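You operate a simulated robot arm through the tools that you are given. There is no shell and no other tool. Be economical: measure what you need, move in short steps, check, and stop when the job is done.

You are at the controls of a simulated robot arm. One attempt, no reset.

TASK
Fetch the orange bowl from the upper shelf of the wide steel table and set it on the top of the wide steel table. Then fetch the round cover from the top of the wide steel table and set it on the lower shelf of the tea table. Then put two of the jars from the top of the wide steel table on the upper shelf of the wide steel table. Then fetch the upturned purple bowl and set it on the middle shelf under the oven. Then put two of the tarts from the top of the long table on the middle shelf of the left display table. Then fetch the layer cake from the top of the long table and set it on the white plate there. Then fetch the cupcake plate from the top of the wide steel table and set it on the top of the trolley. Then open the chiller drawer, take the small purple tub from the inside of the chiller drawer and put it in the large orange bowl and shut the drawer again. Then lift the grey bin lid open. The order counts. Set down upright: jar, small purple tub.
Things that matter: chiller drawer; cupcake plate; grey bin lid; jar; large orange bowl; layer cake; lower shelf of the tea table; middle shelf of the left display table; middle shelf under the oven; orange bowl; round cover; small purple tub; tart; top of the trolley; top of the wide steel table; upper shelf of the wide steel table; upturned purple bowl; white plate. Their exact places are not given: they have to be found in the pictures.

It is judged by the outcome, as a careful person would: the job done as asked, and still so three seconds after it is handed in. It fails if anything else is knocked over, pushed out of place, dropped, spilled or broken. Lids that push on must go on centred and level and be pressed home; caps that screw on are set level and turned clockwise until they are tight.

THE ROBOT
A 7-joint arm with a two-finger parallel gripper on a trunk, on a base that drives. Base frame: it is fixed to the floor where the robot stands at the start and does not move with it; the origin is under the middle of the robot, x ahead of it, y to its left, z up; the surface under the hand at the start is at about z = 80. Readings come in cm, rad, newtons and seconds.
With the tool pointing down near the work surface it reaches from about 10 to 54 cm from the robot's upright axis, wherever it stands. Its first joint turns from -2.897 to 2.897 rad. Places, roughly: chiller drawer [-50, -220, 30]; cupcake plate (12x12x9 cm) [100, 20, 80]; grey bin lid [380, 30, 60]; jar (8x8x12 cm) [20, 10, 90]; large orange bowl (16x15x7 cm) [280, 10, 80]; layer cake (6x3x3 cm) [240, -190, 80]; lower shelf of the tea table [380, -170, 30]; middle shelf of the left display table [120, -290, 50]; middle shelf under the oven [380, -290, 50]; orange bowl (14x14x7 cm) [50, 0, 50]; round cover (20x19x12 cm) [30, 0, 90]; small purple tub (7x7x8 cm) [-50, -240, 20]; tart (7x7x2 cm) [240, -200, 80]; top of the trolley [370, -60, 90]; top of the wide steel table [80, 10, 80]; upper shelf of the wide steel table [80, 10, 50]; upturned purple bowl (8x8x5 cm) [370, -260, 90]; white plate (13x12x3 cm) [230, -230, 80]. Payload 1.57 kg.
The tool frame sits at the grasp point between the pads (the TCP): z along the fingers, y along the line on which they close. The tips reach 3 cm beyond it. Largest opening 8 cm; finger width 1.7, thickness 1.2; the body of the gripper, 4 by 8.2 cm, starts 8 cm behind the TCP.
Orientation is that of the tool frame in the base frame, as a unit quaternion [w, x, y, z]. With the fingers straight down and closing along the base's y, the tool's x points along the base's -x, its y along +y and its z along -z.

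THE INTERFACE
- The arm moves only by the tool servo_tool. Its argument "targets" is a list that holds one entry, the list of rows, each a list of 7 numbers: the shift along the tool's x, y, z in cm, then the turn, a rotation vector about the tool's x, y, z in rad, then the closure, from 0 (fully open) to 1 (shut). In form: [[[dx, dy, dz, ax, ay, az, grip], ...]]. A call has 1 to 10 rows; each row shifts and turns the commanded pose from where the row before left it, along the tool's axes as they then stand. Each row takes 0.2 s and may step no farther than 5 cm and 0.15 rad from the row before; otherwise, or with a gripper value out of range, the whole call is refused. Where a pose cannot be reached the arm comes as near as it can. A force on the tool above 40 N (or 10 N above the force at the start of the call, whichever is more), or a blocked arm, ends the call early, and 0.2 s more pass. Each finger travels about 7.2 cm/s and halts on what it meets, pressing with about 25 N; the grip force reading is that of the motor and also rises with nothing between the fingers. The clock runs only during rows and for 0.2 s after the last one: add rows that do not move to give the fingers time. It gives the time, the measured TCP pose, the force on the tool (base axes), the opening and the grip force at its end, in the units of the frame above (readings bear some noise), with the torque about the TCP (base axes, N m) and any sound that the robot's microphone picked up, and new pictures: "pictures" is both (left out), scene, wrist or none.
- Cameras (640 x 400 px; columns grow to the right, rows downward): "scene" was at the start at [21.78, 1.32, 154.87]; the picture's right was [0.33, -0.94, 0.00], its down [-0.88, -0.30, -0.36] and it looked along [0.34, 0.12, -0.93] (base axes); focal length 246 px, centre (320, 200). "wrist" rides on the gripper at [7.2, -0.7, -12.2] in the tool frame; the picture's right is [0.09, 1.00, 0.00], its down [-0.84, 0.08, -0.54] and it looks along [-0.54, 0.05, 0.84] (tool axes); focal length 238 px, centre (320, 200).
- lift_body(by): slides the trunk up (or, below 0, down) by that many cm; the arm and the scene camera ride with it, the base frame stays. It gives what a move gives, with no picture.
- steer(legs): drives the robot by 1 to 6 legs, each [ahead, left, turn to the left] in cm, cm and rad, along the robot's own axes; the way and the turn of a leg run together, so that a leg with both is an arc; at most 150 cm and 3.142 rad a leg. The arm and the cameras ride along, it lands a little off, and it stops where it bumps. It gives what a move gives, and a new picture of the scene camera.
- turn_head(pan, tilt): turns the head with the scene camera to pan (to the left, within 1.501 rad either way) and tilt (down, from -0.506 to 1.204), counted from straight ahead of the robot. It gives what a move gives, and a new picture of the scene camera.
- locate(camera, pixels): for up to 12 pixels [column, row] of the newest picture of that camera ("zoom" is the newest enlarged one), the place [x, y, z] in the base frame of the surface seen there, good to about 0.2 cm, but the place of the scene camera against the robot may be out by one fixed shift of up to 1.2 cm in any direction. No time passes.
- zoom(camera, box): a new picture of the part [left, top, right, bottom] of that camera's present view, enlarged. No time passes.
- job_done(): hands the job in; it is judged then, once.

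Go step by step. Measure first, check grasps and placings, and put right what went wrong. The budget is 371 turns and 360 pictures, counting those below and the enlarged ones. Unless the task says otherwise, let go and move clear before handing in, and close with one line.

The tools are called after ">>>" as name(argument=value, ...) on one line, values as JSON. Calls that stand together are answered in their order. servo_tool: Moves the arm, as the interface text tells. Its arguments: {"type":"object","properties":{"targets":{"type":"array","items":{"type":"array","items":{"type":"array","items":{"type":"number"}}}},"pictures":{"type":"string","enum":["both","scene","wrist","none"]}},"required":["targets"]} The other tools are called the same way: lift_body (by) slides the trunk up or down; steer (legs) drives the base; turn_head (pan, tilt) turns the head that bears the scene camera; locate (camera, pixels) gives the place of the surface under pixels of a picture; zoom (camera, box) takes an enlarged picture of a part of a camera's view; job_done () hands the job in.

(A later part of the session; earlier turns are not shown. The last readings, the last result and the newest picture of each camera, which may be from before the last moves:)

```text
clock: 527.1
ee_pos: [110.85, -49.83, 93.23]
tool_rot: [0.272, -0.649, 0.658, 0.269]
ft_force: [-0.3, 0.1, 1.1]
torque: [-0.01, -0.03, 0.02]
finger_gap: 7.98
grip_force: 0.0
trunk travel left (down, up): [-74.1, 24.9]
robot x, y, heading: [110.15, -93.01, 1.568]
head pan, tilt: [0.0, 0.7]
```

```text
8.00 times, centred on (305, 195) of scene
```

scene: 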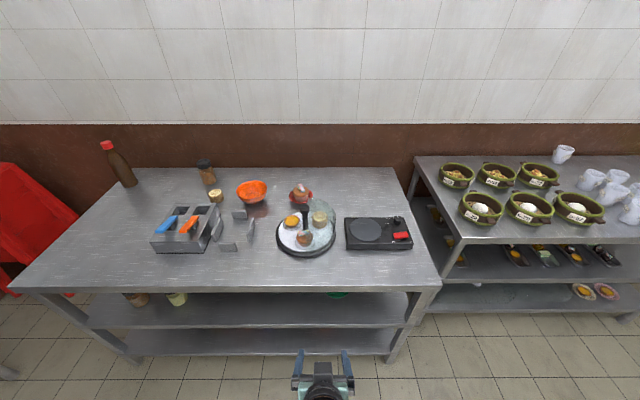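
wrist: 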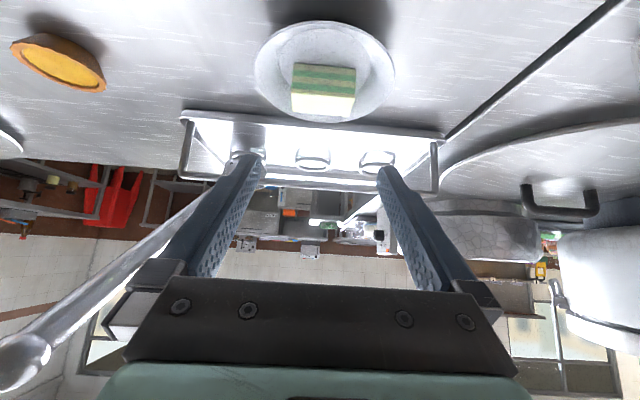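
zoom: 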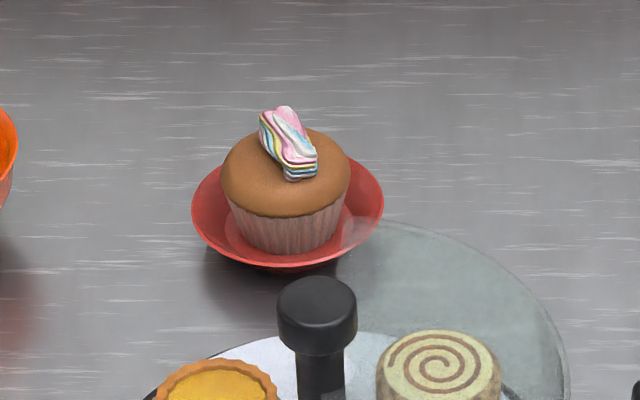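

The cupcake plate is the red dish (rim ⌀≈9.7, centre ≈(102,17.8)) with a cupcake ≈6.7 wide, top z≈88. I'll steepen the tool to ~30° tilt, come in above the tray handle (z 94.5) and check.

>>> lift_body(by=13)

>>> servo_tool(targets=[[[0, 0, 0, 0, 0.13, 0, 0], [0, 0, 0, 0, 0.13, 0, 0], [0, 0, 0, 0, 0, 0, 0]]], pictures="none")

>>> steer(legs=[[0, 8.8, 0], [47, 0, 0]])

>>> servo_tool(targets=[[[0, 0, 0, 0, 0, 0, 0]]], pictures="wrist")

```text
clock: 528.7
ee_pos: [110.83, -49.86, 106.32]
tool_rot: [0.273, -0.648, 0.658, 0.269]
ft_force: [0.6, -0.2, 0.3]
torque: [0.01, -0.02, 0.04]
finger_gap: 8.01
grip_force: 0.1
trunk travel left (down, up): [-87.1, 11.9]
robot x, y, heading: [110.08, -93.02, 1.57]
head pan, tilt: [0.0, 0.7]
```

```text
clock: 529.5
ee_pos: [110.84, -49.85, 106.31]
tool_rot: [0.186, -0.677, 0.688, 0.181]
ft_force: [-0.2, -0.2, -0.3]
torque: [0.03, 0.0, 0.01]
finger_gap: 8.0
grip_force: 0.0
trunk travel left (down, up): [-87.1, 11.9]
robot x, y, heading: [110.1, -93.19, 1.569]
head pan, tilt: [0.0, 0.7]
```

```text
clock: 533.0
ee_pos: [101.29, -2.31, 106.27]
tool_rot: [0.185, -0.681, 0.684, 0.184]
ft_force: [0.6, 0.7, -0.6]
torque: [0.0, -0.03, -0.02]
finger_gap: 8.0
grip_force: 0.1
trunk travel left (down, up): [-87.1, 11.9]
robot x, y, heading: [101.06, -45.79, 1.581]
head pan, tilt: [0.0, 0.7]
```

scene: 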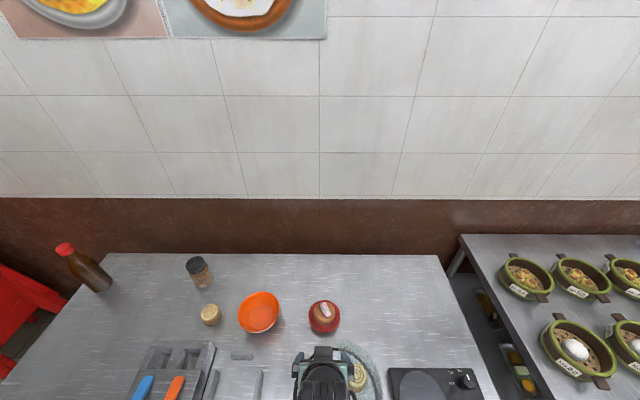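

```text
clock: 533.4
ee_pos: [101.34, -2.41, 106.28]
tool_rot: [0.184, -0.682, 0.684, 0.184]
ft_force: [0.1, -0.7, -0.3]
torque: [-0.02, -0.02, -0.01]
finger_gap: 8.0
grip_force: 0.1
trunk travel left (down, up): [-87.1, 11.9]
robot x, y, heading: [100.89, -45.46, 1.577]
head pan, tilt: [0.0, 0.7]
```

wrist: 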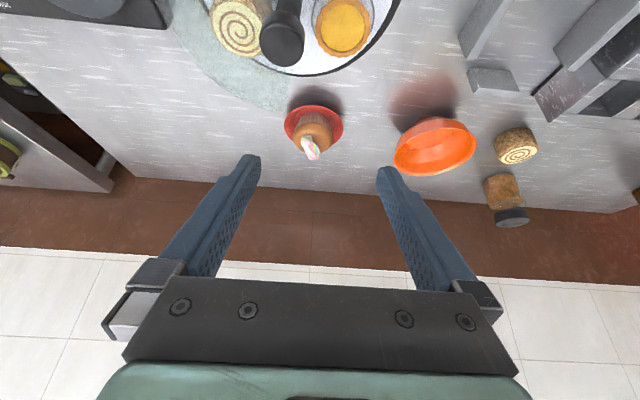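

>>> locate(camera="wrist", pixels=[[286, 124], [342, 124], [314, 107], [293, 128], [332, 132], [313, 128], [309, 150], [395, 160], [230, 85], [284, 50]])

>>> zoom(camera="wrist", box=[260, 70, 370, 180])

```text
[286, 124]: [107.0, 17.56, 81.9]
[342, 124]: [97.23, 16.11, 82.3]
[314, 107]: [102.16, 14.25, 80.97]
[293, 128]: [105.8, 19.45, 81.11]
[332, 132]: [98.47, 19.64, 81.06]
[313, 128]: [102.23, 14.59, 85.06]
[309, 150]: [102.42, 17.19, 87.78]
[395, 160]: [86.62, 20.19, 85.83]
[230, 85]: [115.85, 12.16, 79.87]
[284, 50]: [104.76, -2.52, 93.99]
```

```text
3.64 times, centred on (315, 125) of wrist
```

zoom: 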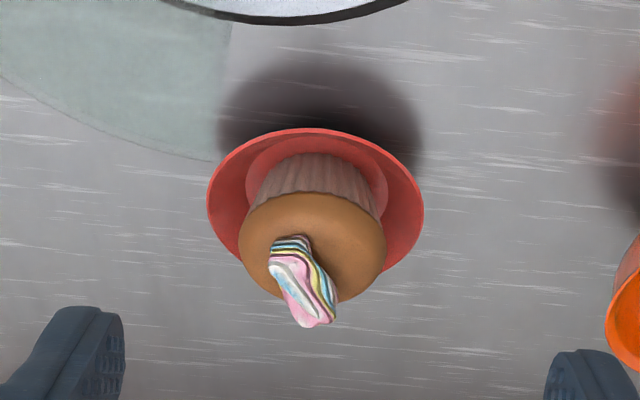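

>>> servo_tool(targets=[[[-3.4, -0.16, 1.99, 0, 0, 0, 0], [-3.4, -0.16, 1.99, 0, 0, 0, 0], [-3.4, -0.16, 1.99, 0, 0, 0, 0], [-3.4, -0.16, 1.99, 0, 0, 0, 0], [0, 0, 0, 0, 0, 0, 0]]], pictures="wrist")

```text
clock: 534.6
ee_pos: [101.97, 13.62, 106.45]
tool_rot: [0.185, -0.681, 0.684, 0.184]
ft_force: [1.1, -0.4, 0.0]
torque: [0.02, 0.02, -0.03]
finger_gap: 8.0
grip_force: 0.0
trunk travel left (down, up): [-87.1, 11.9]
robot x, y, heading: [101.15, -45.72, 1.577]
head pan, tilt: [0.0, 0.7]
```

wrist: 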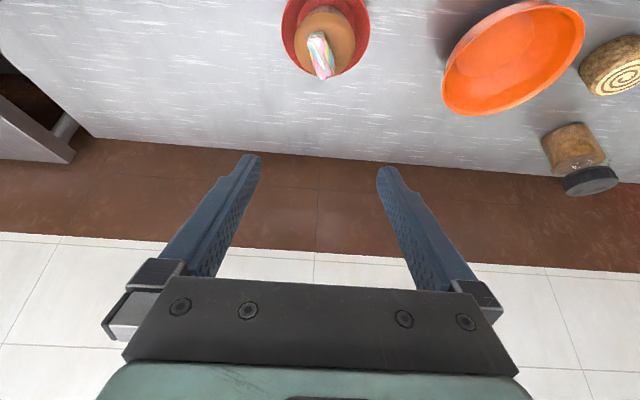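

>>> steer(legs=[[3.5, 0, -0.006]])

>>> lift_body(by=-11)

>>> servo_tool(targets=[[[0, 0, 0, 0, 0, 0, 0]]], pictures="wrist")

```text
clock: 535.5
ee_pos: [102.22, 16.86, 106.46]
tool_rot: [0.186, -0.679, 0.686, 0.183]
ft_force: [0.2, -0.3, 0.0]
torque: [0.0, -0.02, -0.01]
finger_gap: 7.99
grip_force: 0.0
trunk travel left (down, up): [-87.1, 11.9]
robot x, y, heading: [101.27, -42.04, 1.574]
head pan, tilt: [0.0, 0.7]
```

scene: 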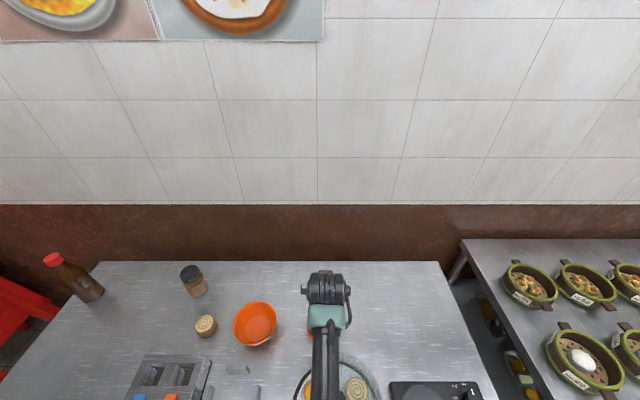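

```text
clock: 536.9
ee_pos: [102.24, 16.98, 95.4]
tool_rot: [0.185, -0.68, 0.686, 0.184]
ft_force: [-0.1, -0.3, -0.1]
torque: [-0.02, 0.04, -0.02]
finger_gap: 7.98
grip_force: 0.1
trunk travel left (down, up): [-76.1, 22.9]
robot x, y, heading: [100.92, -41.88, 1.571]
head pan, tilt: [0.0, 0.7]
```

```text
clock: 537.3
ee_pos: [102.24, 16.94, 95.35]
tool_rot: [0.185, -0.679, 0.686, 0.183]
ft_force: [-0.7, -0.4, 0.4]
torque: [0.01, 0.01, 0.01]
finger_gap: 8.02
grip_force: 0.1
trunk travel left (down, up): [-76.1, 22.9]
robot x, y, heading: [101.48, -41.53, 1.568]
head pan, tilt: [0.0, 0.7]
```

wrist: 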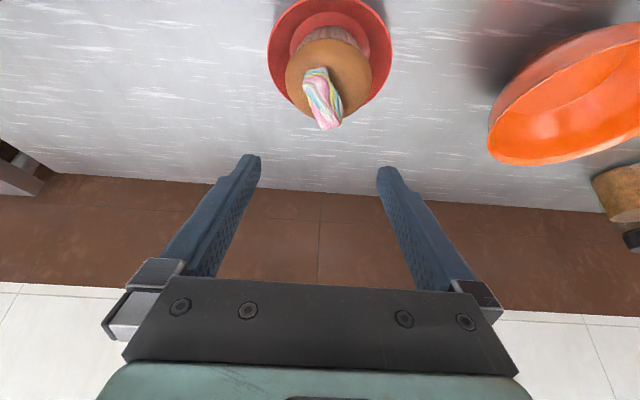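

>>> locate(camera="wrist", pixels=[[287, 72], [370, 72], [328, 45], [328, 60], [300, 95], [352, 100], [325, 125], [328, 114]])

```text
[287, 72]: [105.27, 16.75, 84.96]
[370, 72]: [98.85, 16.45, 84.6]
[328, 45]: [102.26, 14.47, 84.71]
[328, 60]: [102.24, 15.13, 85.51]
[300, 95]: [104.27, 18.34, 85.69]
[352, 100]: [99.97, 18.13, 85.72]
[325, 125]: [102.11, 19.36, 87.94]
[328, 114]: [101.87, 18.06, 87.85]
```

>>> lift_body(by=-9)

>>> servo_tool(targets=[[[0, 0.15, 0, 0, 0, 0, 0], [0, 0, 0, 0, 0, 0, 0.15], [0, 0, 0, 0, 0, 0, 0.3], [0, 0, 0, 0, 0, 0, 0.5], [0, 0, 0, 0, 0, 0, 0.7], [0, 0, 0, 0, 0, 0, 1], [0, 0, 0, 0, 0, 0, 1]]], pictures="wrist")

```text
clock: 538.5
ee_pos: [102.27, 16.84, 86.37]
tool_rot: [0.185, -0.679, 0.686, 0.183]
ft_force: [0.4, -0.5, 1.3]
torque: [-0.02, 0.04, 0.0]
finger_gap: 8.01
grip_force: 0.1
trunk travel left (down, up): [-67.1, 31.9]
robot x, y, heading: [100.81, -42.25, 1.571]
head pan, tilt: [0.0, 0.7]
```

```text
clock: 540.1
ee_pos: [102.23, 16.93, 86.4]
tool_rot: [0.185, -0.679, 0.686, 0.183]
ft_force: [-0.2, 0.2, 0.8]
torque: [0.01, 0.02, 0.02]
finger_gap: 7.07
grip_force: 25.1
trunk travel left (down, up): [-67.1, 31.9]
robot x, y, heading: [101.04, -42.1, 1.572]
head pan, tilt: [0.0, 0.7]
```

wrist: 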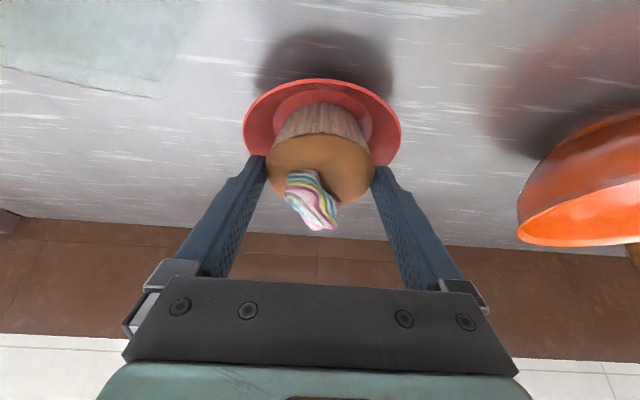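

Gripped at 7.1 cm. Lift 2 cm and see whether the dish comes along.

>>> servo_tool(targets=[[[-0.5, 0, -0.86, 0, 0, 0, 1], [-0.5, 0, -0.86, 0, 0, 0, 1], [-0.5, 0, -0.86, 0, 0, 0, 1], [0, 0, 0, 0, 0, 0, 1]]], pictures="wrist")

```text
clock: 541.1
ee_pos: [102.21, 17.02, 89.5]
tool_rot: [0.185, -0.679, 0.687, 0.182]
ft_force: [-0.9, 0.3, -1.0]
torque: [0.01, 0.0, 0.0]
finger_gap: 7.04
grip_force: 25.3
trunk travel left (down, up): [-67.1, 31.9]
robot x, y, heading: [101.55, -42.14, 1.571]
head pan, tilt: [0.0, 0.7]
```

wrist: 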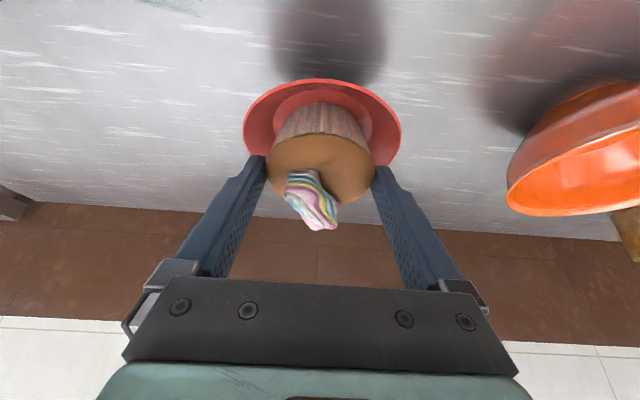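

The dish lifts together with the cupcake. Raise, back out, and head for the trolley.

>>> lift_body(by=18)

>>> steer(legs=[[-50, 0, 0], [0, 0, -1.571], [100, 0, 0], [45, 0, 0]])

>>> turn_head(pan=0, tilt=0.6)

```text
clock: 543.1
ee_pos: [102.21, 17.0, 107.33]
tool_rot: [0.185, -0.679, 0.686, 0.183]
ft_force: [-1.0, 0.1, -1.8]
torque: [-0.02, -0.01, 0.03]
finger_gap: 7.03
grip_force: 25.7
trunk travel left (down, up): [-85.1, 13.9]
robot x, y, heading: [101.4, -42.52, 1.569]
head pan, tilt: [0.0, 0.7]
```

```text
clock: 556.9
ee_pos: [302.28, -87.92, 107.5]
tool_rot: [0.261, -0.008, 0.965, 0.002]
ft_force: [-0.7, 0.4, -1.7]
torque: [0.0, 0.0, -0.03]
finger_gap: 7.06
grip_force: 25.1
trunk travel left (down, up): [-85.1, 13.9]
robot x, y, heading: [243.47, -88.42, 0.028]
head pan, tilt: [0.0, 0.7]
```

scene: 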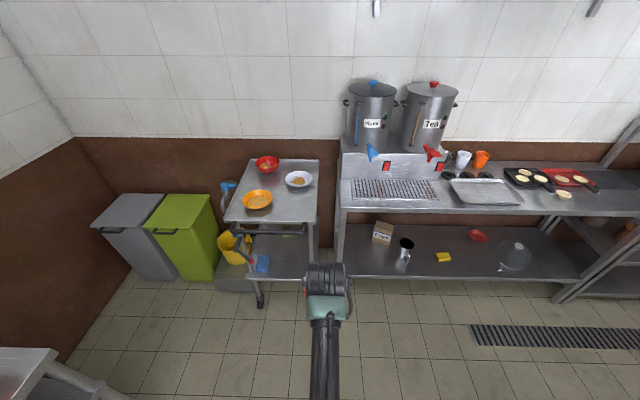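

```text
clock: 557.5
ee_pos: [302.37, -87.95, 107.35]
tool_rot: [0.259, -0.007, 0.966, 0.002]
ft_force: [0.3, -0.8, -1.4]
torque: [0.02, 0.0, -0.01]
finger_gap: 7.05
grip_force: 25.2
trunk travel left (down, up): [-85.1, 13.9]
robot x, y, heading: [243.31, -88.0, 0.021]
head pan, tilt: [0.0, 0.6]
```

scene: 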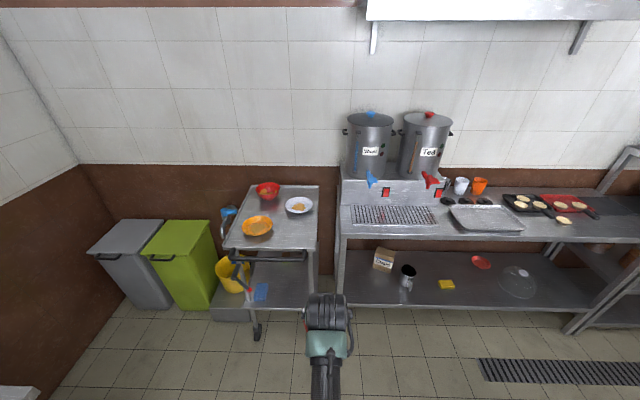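

>>> locate(camera="scene", pixels=[[225, 246], [315, 246], [318, 188], [255, 188], [271, 226], [285, 207], [312, 207], [299, 213], [295, 230], [257, 235], [243, 228], [105, 255]])

>>> zoom(camera="scene", box=[200, 160, 340, 300])

```text
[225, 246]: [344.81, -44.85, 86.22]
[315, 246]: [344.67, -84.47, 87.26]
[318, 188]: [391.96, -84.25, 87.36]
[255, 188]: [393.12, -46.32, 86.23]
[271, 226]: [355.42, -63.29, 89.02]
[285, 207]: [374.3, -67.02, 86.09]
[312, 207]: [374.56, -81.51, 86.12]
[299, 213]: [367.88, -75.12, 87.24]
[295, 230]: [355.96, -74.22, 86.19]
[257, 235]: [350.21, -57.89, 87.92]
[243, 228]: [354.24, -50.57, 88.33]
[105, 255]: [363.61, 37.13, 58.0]
```

```text
2.86 times, centred on (270, 230) of scene
```

zoom: 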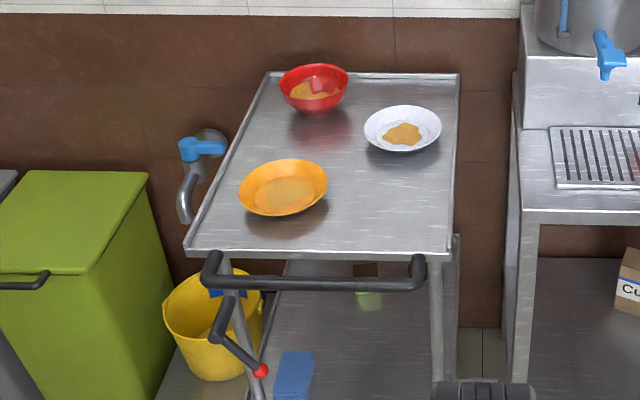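

Free spot on the trolley top at about (354,-74), z 86.2. Drive there.

>>> steer(legs=[[45, 0, -0.022], [0, 14, 0]])

```text
clock: 561.2
ee_pos: [347.56, -74.87, 107.34]
tool_rot: [0.261, 0.005, 0.965, -0.002]
ft_force: [-0.7, -1.1, -1.3]
torque: [0.0, -0.01, 0.04]
finger_gap: 7.03
grip_force: 25.2
trunk travel left (down, up): [-85.1, 13.9]
robot x, y, heading: [288.51, -73.89, 0.003]
head pan, tilt: [0.0, 0.6]
```

scene: 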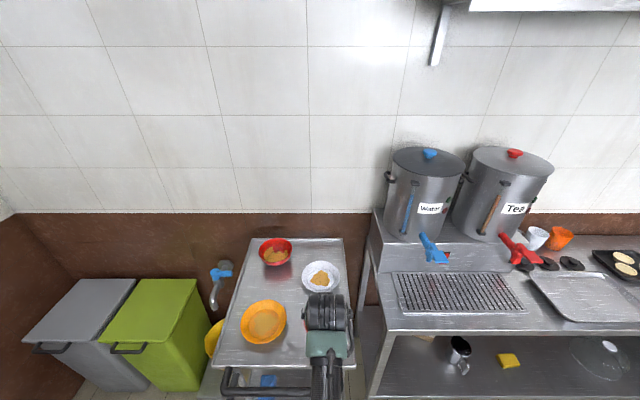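

>>> steer(legs=[[5.2, 0.9, 0]])

>>> lift_body(by=-12)

>>> servo_tool(targets=[[[0, 0, 0, 0, 0, 0, 1]]], pictures="wrist")

>>> locate(camera="wrist", pixels=[[321, 85], [250, 125], [395, 125], [321, 60], [260, 170], [380, 170]])

```text
clock: 562.1
ee_pos: [352.8, -74.01, 107.42]
tool_rot: [0.259, 0.005, 0.966, -0.001]
ft_force: [0.5, 0.7, -1.1]
torque: [0.06, 0.05, 0.0]
finger_gap: 7.04
grip_force: 24.5
trunk travel left (down, up): [-85.1, 13.9]
robot x, y, heading: [293.52, -72.81, 0.0]
head pan, tilt: [0.0, 0.6]
```

scene: 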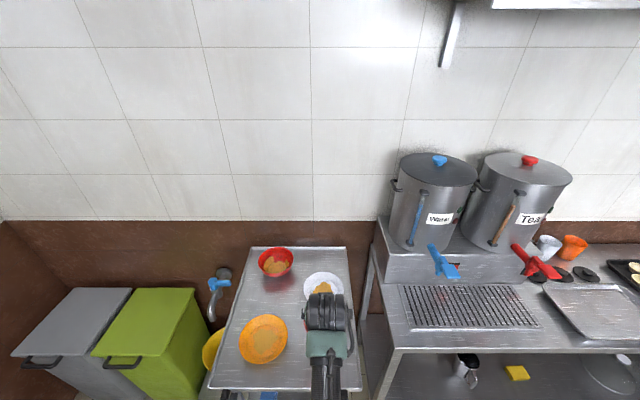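

```text
clock: 563.6
ee_pos: [352.92, -73.94, 95.36]
tool_rot: [0.26, 0.004, 0.966, -0.001]
ft_force: [-0.5, 0.1, -1.3]
torque: [-0.02, 0.03, 0.0]
finger_gap: 7.07
grip_force: 24.8
trunk travel left (down, up): [-73.1, 25.9]
robot x, y, heading: [293.98, -72.88, 0.003]
head pan, tilt: [0.0, 0.6]
```

```text
clock: 564.0
ee_pos: [352.82, -73.92, 95.25]
tool_rot: [0.26, 0.004, 0.966, 0.0]
ft_force: [-0.3, 0.0, -1.7]
torque: [-0.01, 0.04, 0.01]
finger_gap: 7.03
grip_force: 25.4
trunk travel left (down, up): [-73.1, 25.9]
robot x, y, heading: [293.94, -72.46, -0.002]
head pan, tilt: [0.0, 0.6]
```

wrist: 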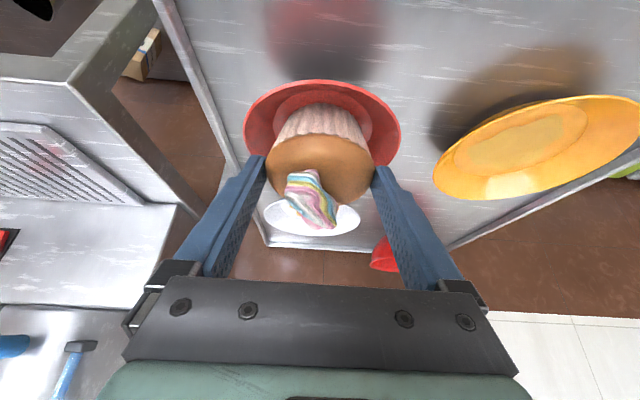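

```text
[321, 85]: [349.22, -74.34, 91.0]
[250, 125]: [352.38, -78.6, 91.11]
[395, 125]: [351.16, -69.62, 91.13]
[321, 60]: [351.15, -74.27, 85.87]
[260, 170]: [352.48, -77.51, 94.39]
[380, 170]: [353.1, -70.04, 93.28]
```

>>> lift_body(by=-2.2)

>>> servo_tool(targets=[[[0.07, 0, 0.13, 0, 0, 0, 1], [0.07, 0, 0.13, 0, 0, 0, 1], [0.07, 0, 0.13, 0, 0, 0, 1], [0.07, 0, 0.13, 0, 0, 0, 1], [0, 0, 0, 0, 0, 0, 1]]], pictures="none")

```text
clock: 564.7
ee_pos: [352.93, -73.93, 93.16]
tool_rot: [0.26, 0.004, 0.966, -0.001]
ft_force: [-0.6, 0.0, -0.6]
torque: [0.03, -0.04, 0.01]
finger_gap: 7.04
grip_force: 24.5
trunk travel left (down, up): [-70.9, 28.1]
robot x, y, heading: [293.94, -72.82, 0.001]
head pan, tilt: [0.0, 0.6]
```

```text
clock: 565.9
ee_pos: [352.86, -73.92, 92.58]
tool_rot: [0.259, 0.004, 0.966, -0.001]
ft_force: [-0.1, 0.2, -0.8]
torque: [0.0, 0.04, 0.01]
finger_gap: 7.01
grip_force: 25.0
trunk travel left (down, up): [-70.9, 28.1]
robot x, y, heading: [293.8, -72.65, -0.002]
head pan, tilt: [0.0, 0.6]
```

>>> servo_tool(targets=[[[0.07, 0, 0.13, 0, 0, 0, 1], [0.07, 0, 0.13, 0, 0, 0, 1], [0, 0, 0, 0, 0, 0, 1]]], pictures="none")

```text
clock: 566.7
ee_pos: [353.07, -73.92, 92.48]
tool_rot: [0.262, 0.004, 0.965, -0.001]
ft_force: [-1.7, -0.3, 7.9]
torque: [-0.24, 0.17, -0.04]
finger_gap: 7.08
grip_force: 24.9
trunk travel left (down, up): [-70.9, 28.1]
robot x, y, heading: [293.77, -72.69, 0.002]
head pan, tilt: [0.0, 0.6]
```

Contact. Release, lift clear vertically, and back off.

>>> servo_tool(targets=[[[-0.03, 0, -0.06, 0, 0, 0, 1], [0, 0, 0, 0, 0, 0, 0.5], [0, 0, 0, 0, 0, 0, 0], [0, 0, 0, 0, 0, 0, 0], [-1.5, 0, -2.6, 0, 0, 0, 0], [-1.5, 0, -2.6, 0, 0, 0, 0], [-1.5, 0, -2.6, 0, 0, 0, 0], [0, 0, 0, 0, 0, 0, 0]]], pictures="wrist")

>>> steer(legs=[[-20, 0, 0]])

```text
clock: 568.5
ee_pos: [352.7, -74.0, 101.41]
tool_rot: [0.26, 0.005, 0.966, -0.002]
ft_force: [-0.4, 0.2, 0.7]
torque: [-0.03, 0.0, -0.01]
finger_gap: 8.0
grip_force: 0.1
trunk travel left (down, up): [-70.9, 28.1]
robot x, y, heading: [293.86, -72.79, 0.004]
head pan, tilt: [0.0, 0.6]
```

wrist: 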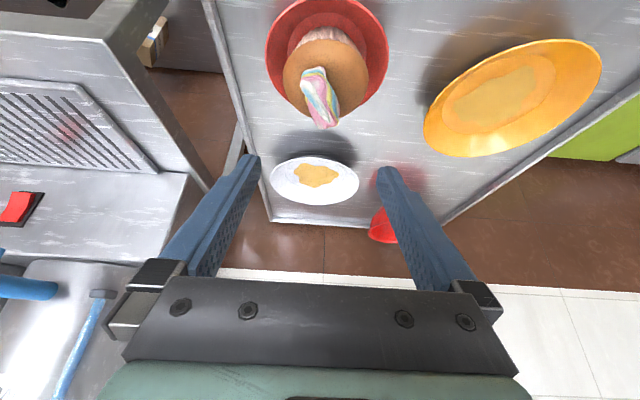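

```text
clock: 570.1
ee_pos: [333.03, -73.72, 101.52]
tool_rot: [0.261, 0.001, 0.965, -0.001]
ft_force: [-0.2, 0.4, -0.2]
torque: [-0.03, 0.03, 0.02]
finger_gap: 7.99
grip_force: 0.1
trunk travel left (down, up): [-70.9, 28.1]
robot x, y, heading: [273.61, -72.89, 0.011]
head pan, tilt: [0.0, 0.6]
```

scene: 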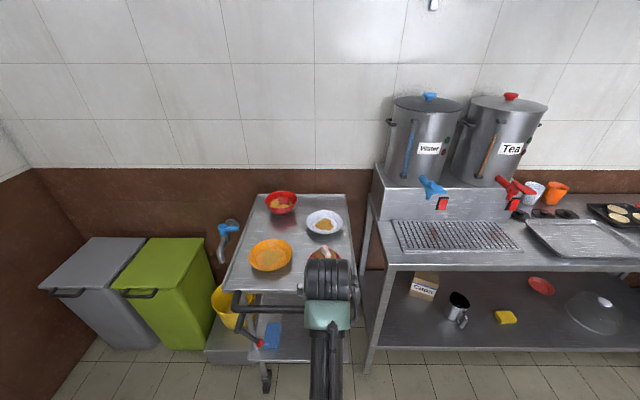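

The cupcake plate is on the trolley. Next the chiller drawer; retract the arm and drive to the west counter.

>>> servo_tool(targets=[[[4, 0, -2.4, 0, 0, 0, 0], [4, 0, -2.4, 0, 0, 0, 0], [4, 0, -2.4, 0, 0, 0, 0], [4, 0, -2.4, 0, 0, 0, 0], [0, 0, 0, 0, 0, 0, 0]]], pictures="none")

>>> steer(legs=[[0, -23, -0.01], [-120, 0, 0], [-120, 0, 0], [0, -120, 0], [0, 0, 3.13]])

>>> turn_head(pan=0, tilt=0.8)

```text
clock: 571.3
ee_pos: [314.0, -73.96, 101.45]
tool_rot: [0.259, 0.002, 0.966, 0.0]
ft_force: [0.0, -0.6, 0.2]
torque: [0.01, -0.02, 0.03]
finger_gap: 7.98
grip_force: 0.0
trunk travel left (down, up): [-70.9, 28.1]
robot x, y, heading: [274.12, -72.8, 0.002]
head pan, tilt: [0.0, 0.6]
```

```text
clock: 597.3
ee_pos: [-3.61, -211.44, 101.48]
tool_rot: [-0.007, 0.965, -0.027, -0.26]
ft_force: [-0.9, 0.1, 0.1]
torque: [0.01, 0.02, 0.02]
finger_gap: 8.0
grip_force: 0.1
trunk travel left (down, up): [-70.9, 28.1]
robot x, y, heading: [36.09, -214.49, 3.096]
head pan, tilt: [0.0, 0.6]
```

scene: 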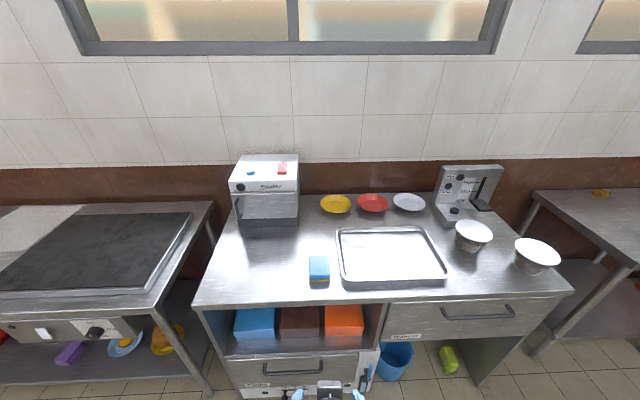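

```text
clock: 598.1
ee_pos: [-3.8, -211.56, 101.45]
tool_rot: [-0.008, 0.965, -0.027, -0.26]
ft_force: [-0.1, -0.1, 0.1]
torque: [0.03, -0.02, 0.01]
finger_gap: 8.01
grip_force: 0.0
trunk travel left (down, up): [-70.9, 28.1]
robot x, y, heading: [36.38, -214.54, 3.103]
head pan, tilt: [0.0, 0.799]
```

scene: 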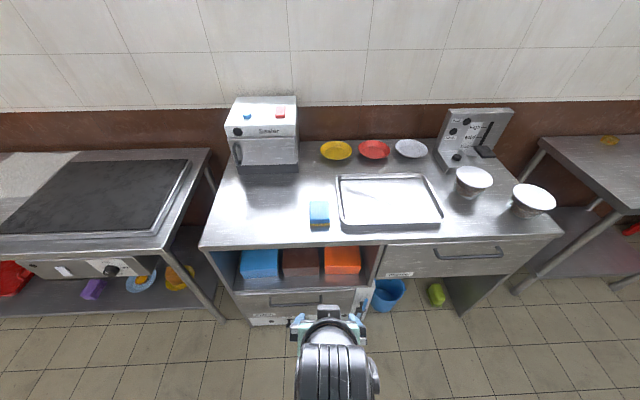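

>>> steer(legs=[[-14, 0, 0.04]])

>>> lift_body(by=-40)

>>> turn_head(pan=0, tilt=0.7)

>>> zoom(camera="scene", box=[180, 120, 500, 320])

```text
clock: 599.4
ee_pos: [10.89, -213.28, 101.57]
tool_rot: [-0.002, 0.965, -0.008, -0.261]
ft_force: [0.8, -0.1, -1.2]
torque: [0.03, 0.0, -0.01]
finger_gap: 7.99
grip_force: 0.1
trunk travel left (down, up): [-70.9, 28.1]
robot x, y, heading: [50.88, -214.72, 3.14]
head pan, tilt: [0.0, 0.799]
```

scene: 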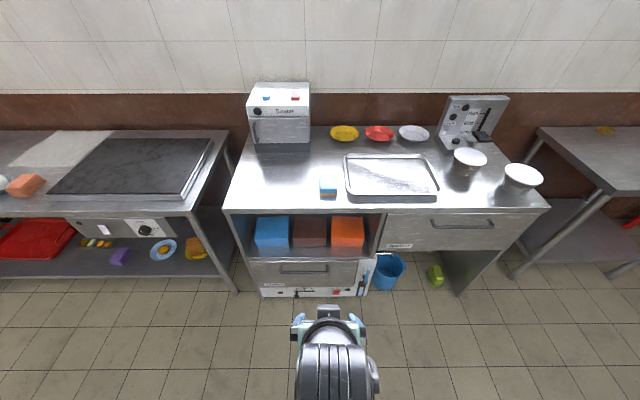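

```text
clock: 603.2
ee_pos: [10.73, -213.33, 61.5]
tool_rot: [-0.002, 0.966, -0.007, -0.259]
ft_force: [0.3, 0.3, 0.0]
torque: [-0.03, 0.0, -0.01]
finger_gap: 7.99
grip_force: 0.1
trunk travel left (down, up): [-30.9, 68.1]
robot x, y, heading: [51.05, -215.24, 3.135]
head pan, tilt: [0.0, 0.799]
```

```text
clock: 603.9
ee_pos: [10.69, -213.46, 61.56]
tool_rot: [-0.001, 0.965, -0.009, -0.26]
ft_force: [-1.0, 0.7, 0.3]
torque: [0.03, -0.01, -0.02]
finger_gap: 7.99
grip_force: 0.0
trunk travel left (down, up): [-30.9, 68.1]
robot x, y, heading: [50.69, -214.63, 3.134]
head pan, tilt: [0.0, 0.7]
```

scene: 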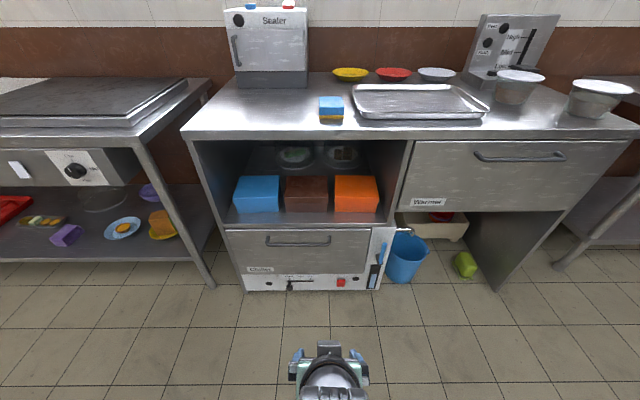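

```text
2.00 times, centred on (340, 220) of scene
```

zoom: 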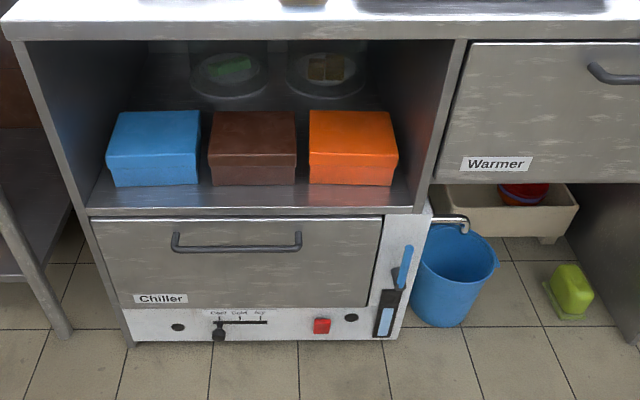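

>>> locate(camera="zoom", pixels=[[174, 240], [236, 248], [300, 240], [236, 262], [236, 218], [95, 225], [381, 225], [236, 305], [236, 230], [130, 340], [236, 210], [420, 222]])

```text
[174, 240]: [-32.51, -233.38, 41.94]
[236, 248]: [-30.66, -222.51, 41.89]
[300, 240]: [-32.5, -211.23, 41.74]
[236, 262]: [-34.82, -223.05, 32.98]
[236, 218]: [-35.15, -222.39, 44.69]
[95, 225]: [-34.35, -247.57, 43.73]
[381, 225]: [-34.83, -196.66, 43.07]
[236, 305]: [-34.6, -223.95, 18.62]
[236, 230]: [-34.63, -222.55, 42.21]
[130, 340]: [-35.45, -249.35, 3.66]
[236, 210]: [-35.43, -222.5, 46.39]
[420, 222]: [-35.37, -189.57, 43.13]
```

The chiller handle bar is at x≈-30.6, y -233…-211, z≈41.7. I'll orient the gripper (45° tilt, rolled 90°) to grip the bar.

>>> servo_tool(targets=[[[0, 0, 0, 0, -0.13, 0, 0], [0, 0, 0, 0, -0.13, 0, 0], [0, 0, 0, 0, 0, 0.15, 0], [0, 0, 0, 0, 0, 0.15, 0], [0, 0, 0, 0, 0, 0.15, 0], [0, 0, 0, 0, 0, 0.15, 0], [0, 0, 0, 0, 0, 0.15, 0], [0, 0, 0, 0, 0, 0.15, 0], [0, 0, 0, 0, 0, 0.15, 0], [0, 0, 0, 0, 0, 0.15, 0]]], pictures="none")

>>> servo_tool(targets=[[[0, 0, 0, 0, 0, 0.15, 0], [0, 0, 0, 0, 0, 0.15, 0], [0, 0, 0, 0, 0, 0.07, 0], [0, 0, 0, 0, 0, 0, 0]]], pictures="none")

>>> lift_body(by=-12)

>>> steer(legs=[[27, 8.6, 0.006]])

>>> servo_tool(targets=[[[0, 0, 0, 0, 0, 0, 0]]], pictures="wrist")

```text
clock: 606.1
ee_pos: [10.67, -213.35, 61.53]
tool_rot: [0.214, 0.757, -0.53, -0.317]
ft_force: [-0.3, -0.4, -0.3]
torque: [0.0, -0.01, 0.0]
finger_gap: 8.0
grip_force: 0.0
trunk travel left (down, up): [-30.9, 68.1]
robot x, y, heading: [50.72, -214.82, 3.132]
head pan, tilt: [0.0, 0.7]
```

```text
clock: 607.1
ee_pos: [10.61, -213.4, 61.46]
tool_rot: [-0.267, -0.648, 0.659, 0.273]
ft_force: [-0.7, 0.2, -0.6]
torque: [0.02, -0.02, 0.01]
finger_gap: 8.02
grip_force: 0.1
trunk travel left (down, up): [-30.9, 68.1]
robot x, y, heading: [50.84, -214.92, 3.142]
head pan, tilt: [0.0, 0.7]
```

```text
clock: 608.6
ee_pos: [10.54, -213.37, 49.49]
tool_rot: [-0.268, -0.648, 0.659, 0.274]
ft_force: [-0.1, -0.6, -0.7]
torque: [0.01, 0.01, -0.04]
finger_gap: 8.01
grip_force: 0.1
trunk travel left (down, up): [-18.9, 80.1]
robot x, y, heading: [50.59, -214.8, 3.135]
head pan, tilt: [0.0, 0.7]
```

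```text
clock: 610.6
ee_pos: [-15.76, -222.09, 49.51]
tool_rot: [-0.269, -0.649, 0.657, 0.272]
ft_force: [-1.5, -0.5, -0.4]
torque: [-0.03, 0.03, 0.01]
finger_gap: 8.0
grip_force: 0.1
trunk travel left (down, up): [-18.9, 80.1]
robot x, y, heading: [24.19, -223.37, 3.137]
head pan, tilt: [0.0, 0.7]
```

scene: 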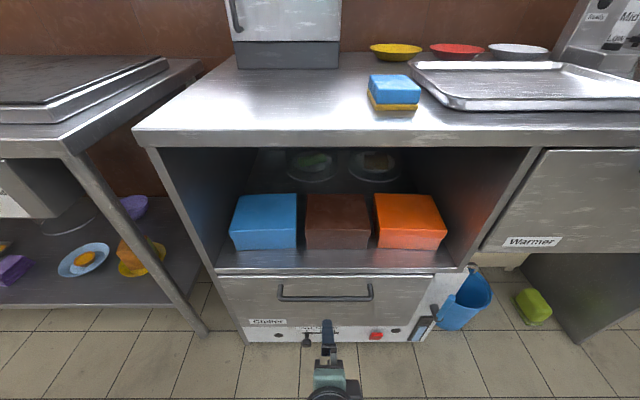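

```text
clock: 611.0
ee_pos: [-15.66, -222.2, 49.41]
tool_rot: [-0.268, -0.649, 0.657, 0.272]
ft_force: [-0.1, 0.1, -1.1]
torque: [0.0, 0.0, -0.01]
finger_gap: 7.98
grip_force: 0.0
trunk travel left (down, up): [-18.9, 80.1]
robot x, y, heading: [24.33, -223.57, 3.141]
head pan, tilt: [0.0, 0.7]
```

wrist: 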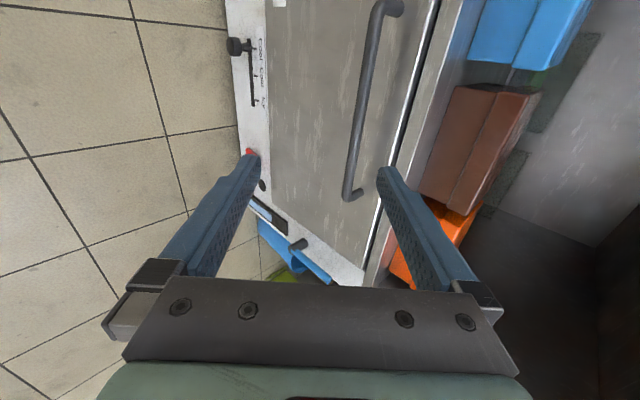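

>>> locate(camera="wrist", pixels=[[363, 90], [357, 130], [380, 30], [350, 180], [335, 110], [400, 130]])

```text
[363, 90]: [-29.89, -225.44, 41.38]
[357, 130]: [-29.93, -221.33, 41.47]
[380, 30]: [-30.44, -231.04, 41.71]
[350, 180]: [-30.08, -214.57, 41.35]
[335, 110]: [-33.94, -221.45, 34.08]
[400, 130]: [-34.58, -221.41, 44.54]
```

>>> servo_tool(targets=[[[0, 2.4, 0, 0, 0, 0, 0.6], [0, 2.4, 0, 0, 0, 0, 0.6], [0, 0, 4, 0, 0, 0, 0.6], [0, 0, 4, 0, 0, 0, 0.6], [0, 0, 3, 0, 0, 0, 0.6], [0, 0, 0, 0, 0, 0, 0.6]]], pictures="wrist")

```text
clock: 612.4
ee_pos: [-26.55, -221.78, 45.16]
tool_rot: [-0.27, -0.649, 0.657, 0.273]
ft_force: [-0.5, 0.5, -0.6]
torque: [-0.03, 0.0, 0.02]
finger_gap: 3.21
grip_force: 0.0
trunk travel left (down, up): [-18.9, 80.1]
robot x, y, heading: [24.45, -223.61, 3.141]
head pan, tilt: [0.0, 0.7]
```

wrist: 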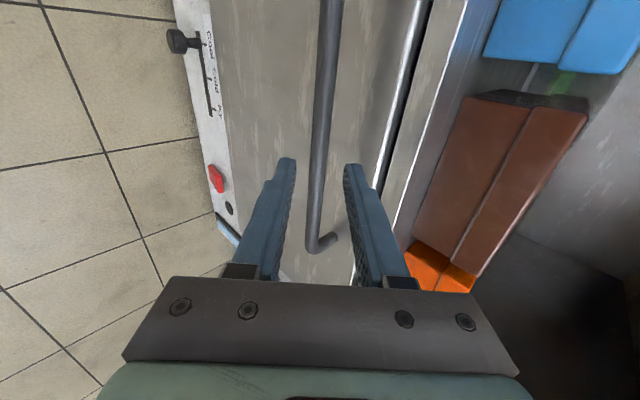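

>>> servo_tool(targets=[[[0, 0, 2, 0, 0, 0, 0.6], [0, 0, 1.6, 0, 0, 0, 0.6], [0, 0, 0, 0, 0, 0, 0.8], [0, 0, 0, 0, 0, 0, 1], [0, 0, 0, 0, 0, 0, 1]]], pictures="wrist")

```text
clock: 613.6
ee_pos: [-29.35, -221.83, 42.39]
tool_rot: [-0.269, -0.65, 0.657, 0.273]
ft_force: [0.5, 0.4, -1.6]
torque: [0.09, -0.05, 0.19]
finger_gap: 1.39
grip_force: 30.2
trunk travel left (down, up): [-18.9, 80.1]
robot x, y, heading: [23.96, -223.29, 3.139]
head pan, tilt: [0.0, 0.7]
```

wrist: 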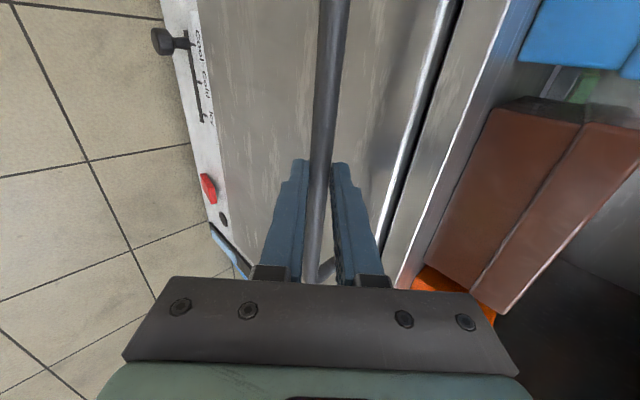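

Bar gripped (1.4 cm). Pull by driving back.

>>> steer(legs=[[-15, 0, 0]])

```text
clock: 615.0
ee_pos: [-14.06, -221.81, 42.42]
tool_rot: [-0.268, -0.649, 0.658, 0.273]
ft_force: [0.5, -0.1, -4.0]
torque: [-0.01, -0.09, 0.28]
finger_gap: 1.35
grip_force: 30.1
trunk travel left (down, up): [-18.9, 80.1]
robot x, y, heading: [39.37, -223.6, 3.132]
head pan, tilt: [0.0, 0.7]
```

scene: 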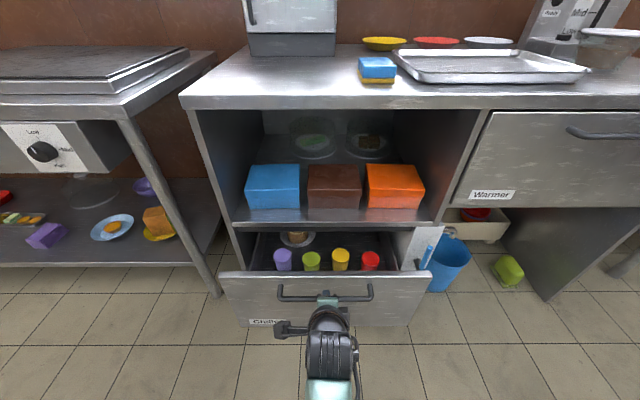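

The drawer opens; tubs are visible, the purple at (283,258). Pull further.

>>> steer(legs=[[-13, 0, 0]])

>>> zoom(camera="scene", box=[200, 170, 460, 330])

```text
clock: 616.3
ee_pos: [-0.63, -221.88, 42.43]
tool_rot: [-0.268, -0.649, 0.658, 0.273]
ft_force: [1.4, 4.6, -1.9]
torque: [0.06, -0.07, 0.22]
finger_gap: 1.38
grip_force: 30.3
trunk travel left (down, up): [-18.9, 80.1]
robot x, y, heading: [52.51, -223.43, 3.142]
head pan, tilt: [0.0, 0.7]
```

scene: 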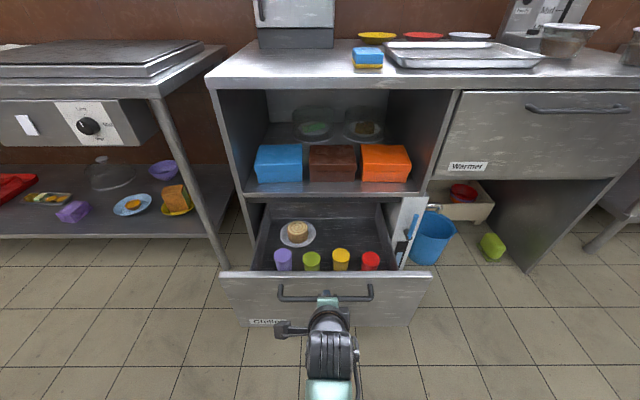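

```text
2.46 times, centred on (330, 250) of scene
```

zoom: 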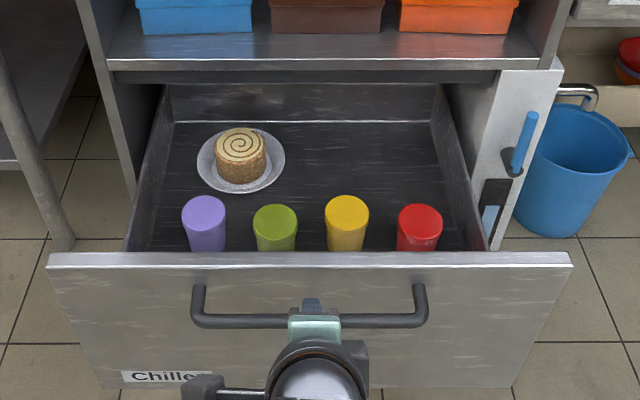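

>>> servo_tool(targets=[[[0, 0, 0, 0, 0, 0, 0.6], [0, 0, 0, 0, 0, 0, 0.6], [0, 0, -2.5, 0, 0, 0, 0.6], [0, 0, -4, 0, 0, 0, 0.6], [0, 0, -4, 0, 0, 0, 0.6]]], pictures="none")

>>> lift_body(by=25)

>>> turn_head(pan=0, tilt=0.95)

>>> zoom(camera="scene", box=[200, 100, 460, 280])

```text
clock: 617.5
ee_pos: [6.77, -221.93, 49.83]
tool_rot: [-0.267, -0.649, 0.658, 0.273]
ft_force: [0.7, -0.1, 0.0]
torque: [0.03, 0.01, -0.02]
finger_gap: 3.21
grip_force: 0.2
trunk travel left (down, up): [-18.9, 80.1]
robot x, y, heading: [53.01, -223.52, 3.139]
head pan, tilt: [0.0, 0.7]
```

```text
clock: 620.0
ee_pos: [6.74, -221.86, 74.82]
tool_rot: [-0.268, -0.648, 0.658, 0.274]
ft_force: [1.0, -0.3, -0.2]
torque: [0.0, 0.0, -0.01]
finger_gap: 3.22
grip_force: 0.1
trunk travel left (down, up): [-43.9, 55.1]
robot x, y, heading: [52.84, -223.23, 3.134]
head pan, tilt: [0.0, 0.7]
```

```text
clock: 620.8
ee_pos: [6.77, -221.83, 74.78]
tool_rot: [-0.269, -0.649, 0.657, 0.273]
ft_force: [-0.1, 0.3, -0.4]
torque: [0.01, -0.02, 0.02]
finger_gap: 3.18
grip_force: 0.0
trunk travel left (down, up): [-43.9, 55.1]
robot x, y, heading: [53.23, -223.53, 3.139]
head pan, tilt: [0.0, 0.949]
```

scene: 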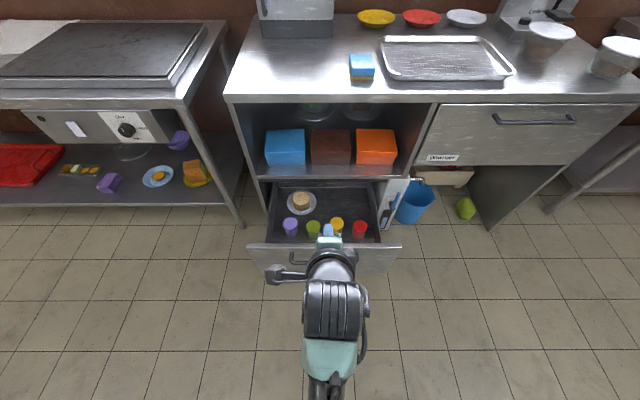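

```text
2.22 times, centred on (330, 190) of scene
```

zoom: 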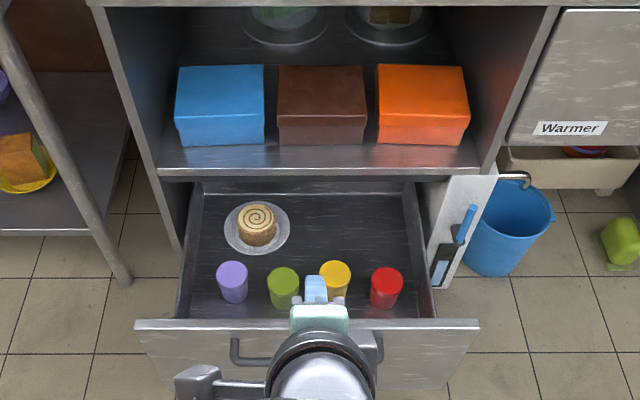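

>>> locate(camera="zoom", pixels=[[231, 268], [217, 270], [246, 270], [231, 295], [282, 275], [281, 300], [210, 310], [200, 322], [260, 323], [255, 212], [190, 250]])

```text
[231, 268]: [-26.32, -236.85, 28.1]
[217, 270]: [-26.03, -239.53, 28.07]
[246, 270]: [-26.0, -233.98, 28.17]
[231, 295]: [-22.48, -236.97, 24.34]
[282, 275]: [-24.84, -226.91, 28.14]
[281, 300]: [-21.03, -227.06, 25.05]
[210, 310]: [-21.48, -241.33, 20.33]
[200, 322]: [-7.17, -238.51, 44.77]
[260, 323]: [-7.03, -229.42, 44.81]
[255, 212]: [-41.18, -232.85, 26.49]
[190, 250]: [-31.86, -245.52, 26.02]
```

Purple tub: centre (-25.7,-236.8), top z 28.1, ⌀≈6; front panel at x≈-6 top z 44.8. I'll use a vertical tool. Reorient first.

>>> servo_tool(targets=[[[0, 0, 0, 0, 0, -0.15, 0.3], [0, 0, 0, 0, 0, -0.15, 0], [0, 0, 0, 0, 0, -0.15, 0], [0, 0, 0, 0, 0, -0.15, 0], [0, 0, 0, 0, 0, -0.15, 0], [0, 0, 0, 0, 0, -0.15, 0], [0, 0, 0, 0, 0, -0.15, 0], [0, 0, 0, 0, 0, -0.15, 0], [0, 0, 0, 0, 0, -0.15, 0], [0, 0, 0, 0, 0, -0.15, 0]]], pictures="none")

>>> servo_tool(targets=[[[0, 0, 0, 0, 0, -0.07, 0], [0, 0, 0, 0, 0.131, 0, 0], [0, 0, 0, 0, 0.131, 0, 0], [0, 0, 0, 0, 0.131, 0, 0], [0, 0, 0, 0, 0.131, 0, 0], [0, 0, 0, 0, 0.131, 0, 0], [0, 0, 0, 0, 0.131, 0, 0], [0, 0, 0, 0, 0, 0, 0]]], pictures="none")

```text
clock: 623.0
ee_pos: [6.66, -221.73, 74.84]
tool_rot: [0.01, 0.923, -0.038, -0.382]
ft_force: [0.1, -0.4, 0.6]
torque: [-0.01, 0.0, 0.04]
finger_gap: 7.99
grip_force: 0.1
trunk travel left (down, up): [-43.9, 55.1]
robot x, y, heading: [53.33, -223.9, 3.138]
head pan, tilt: [0.0, 0.949]
```

```text
clock: 624.8
ee_pos: [6.8, -221.88, 74.87]
tool_rot: [-0.002, 0.987, -0.008, -0.163]
ft_force: [-0.7, -0.4, 0.1]
torque: [0.03, 0.01, 0.01]
finger_gap: 8.01
grip_force: 0.1
out of reach, approached as far as the arm can: row 5, 6, 7
trunk travel left (down, up): [-43.9, 55.1]
robot x, y, heading: [53.11, -223.5, 3.139]
head pan, tilt: [0.0, 0.949]
```

>>> servo_tool(targets=[[[2.0, 0, 3.0, 0, 0, 0, 0], [2.0, 0, 3.0, 0, 0, 0, 0], [1.2, 0, 3.3, 0, 0, 0, 0], [0, 0, 0, 0, 0.11, 0, 0], [0, 0, 0, 0, 0.11, 0, 0], [0, 0, 0, 0, 0.108, 0, 0], [0, 0, 0, 0, 0, 0, 0]]], pictures="none")

```text
clock: 626.4
ee_pos: [8.84, -222.0, 64.61]
tool_rot: [-0.001, 1.0, -0.008, 0.002]
ft_force: [-0.3, -0.2, 0.8]
torque: [-0.01, -0.01, 0.0]
finger_gap: 7.99
grip_force: 0.1
trunk travel left (down, up): [-43.9, 55.1]
robot x, y, heading: [52.74, -223.61, 3.14]
head pan, tilt: [0.0, 0.949]
```

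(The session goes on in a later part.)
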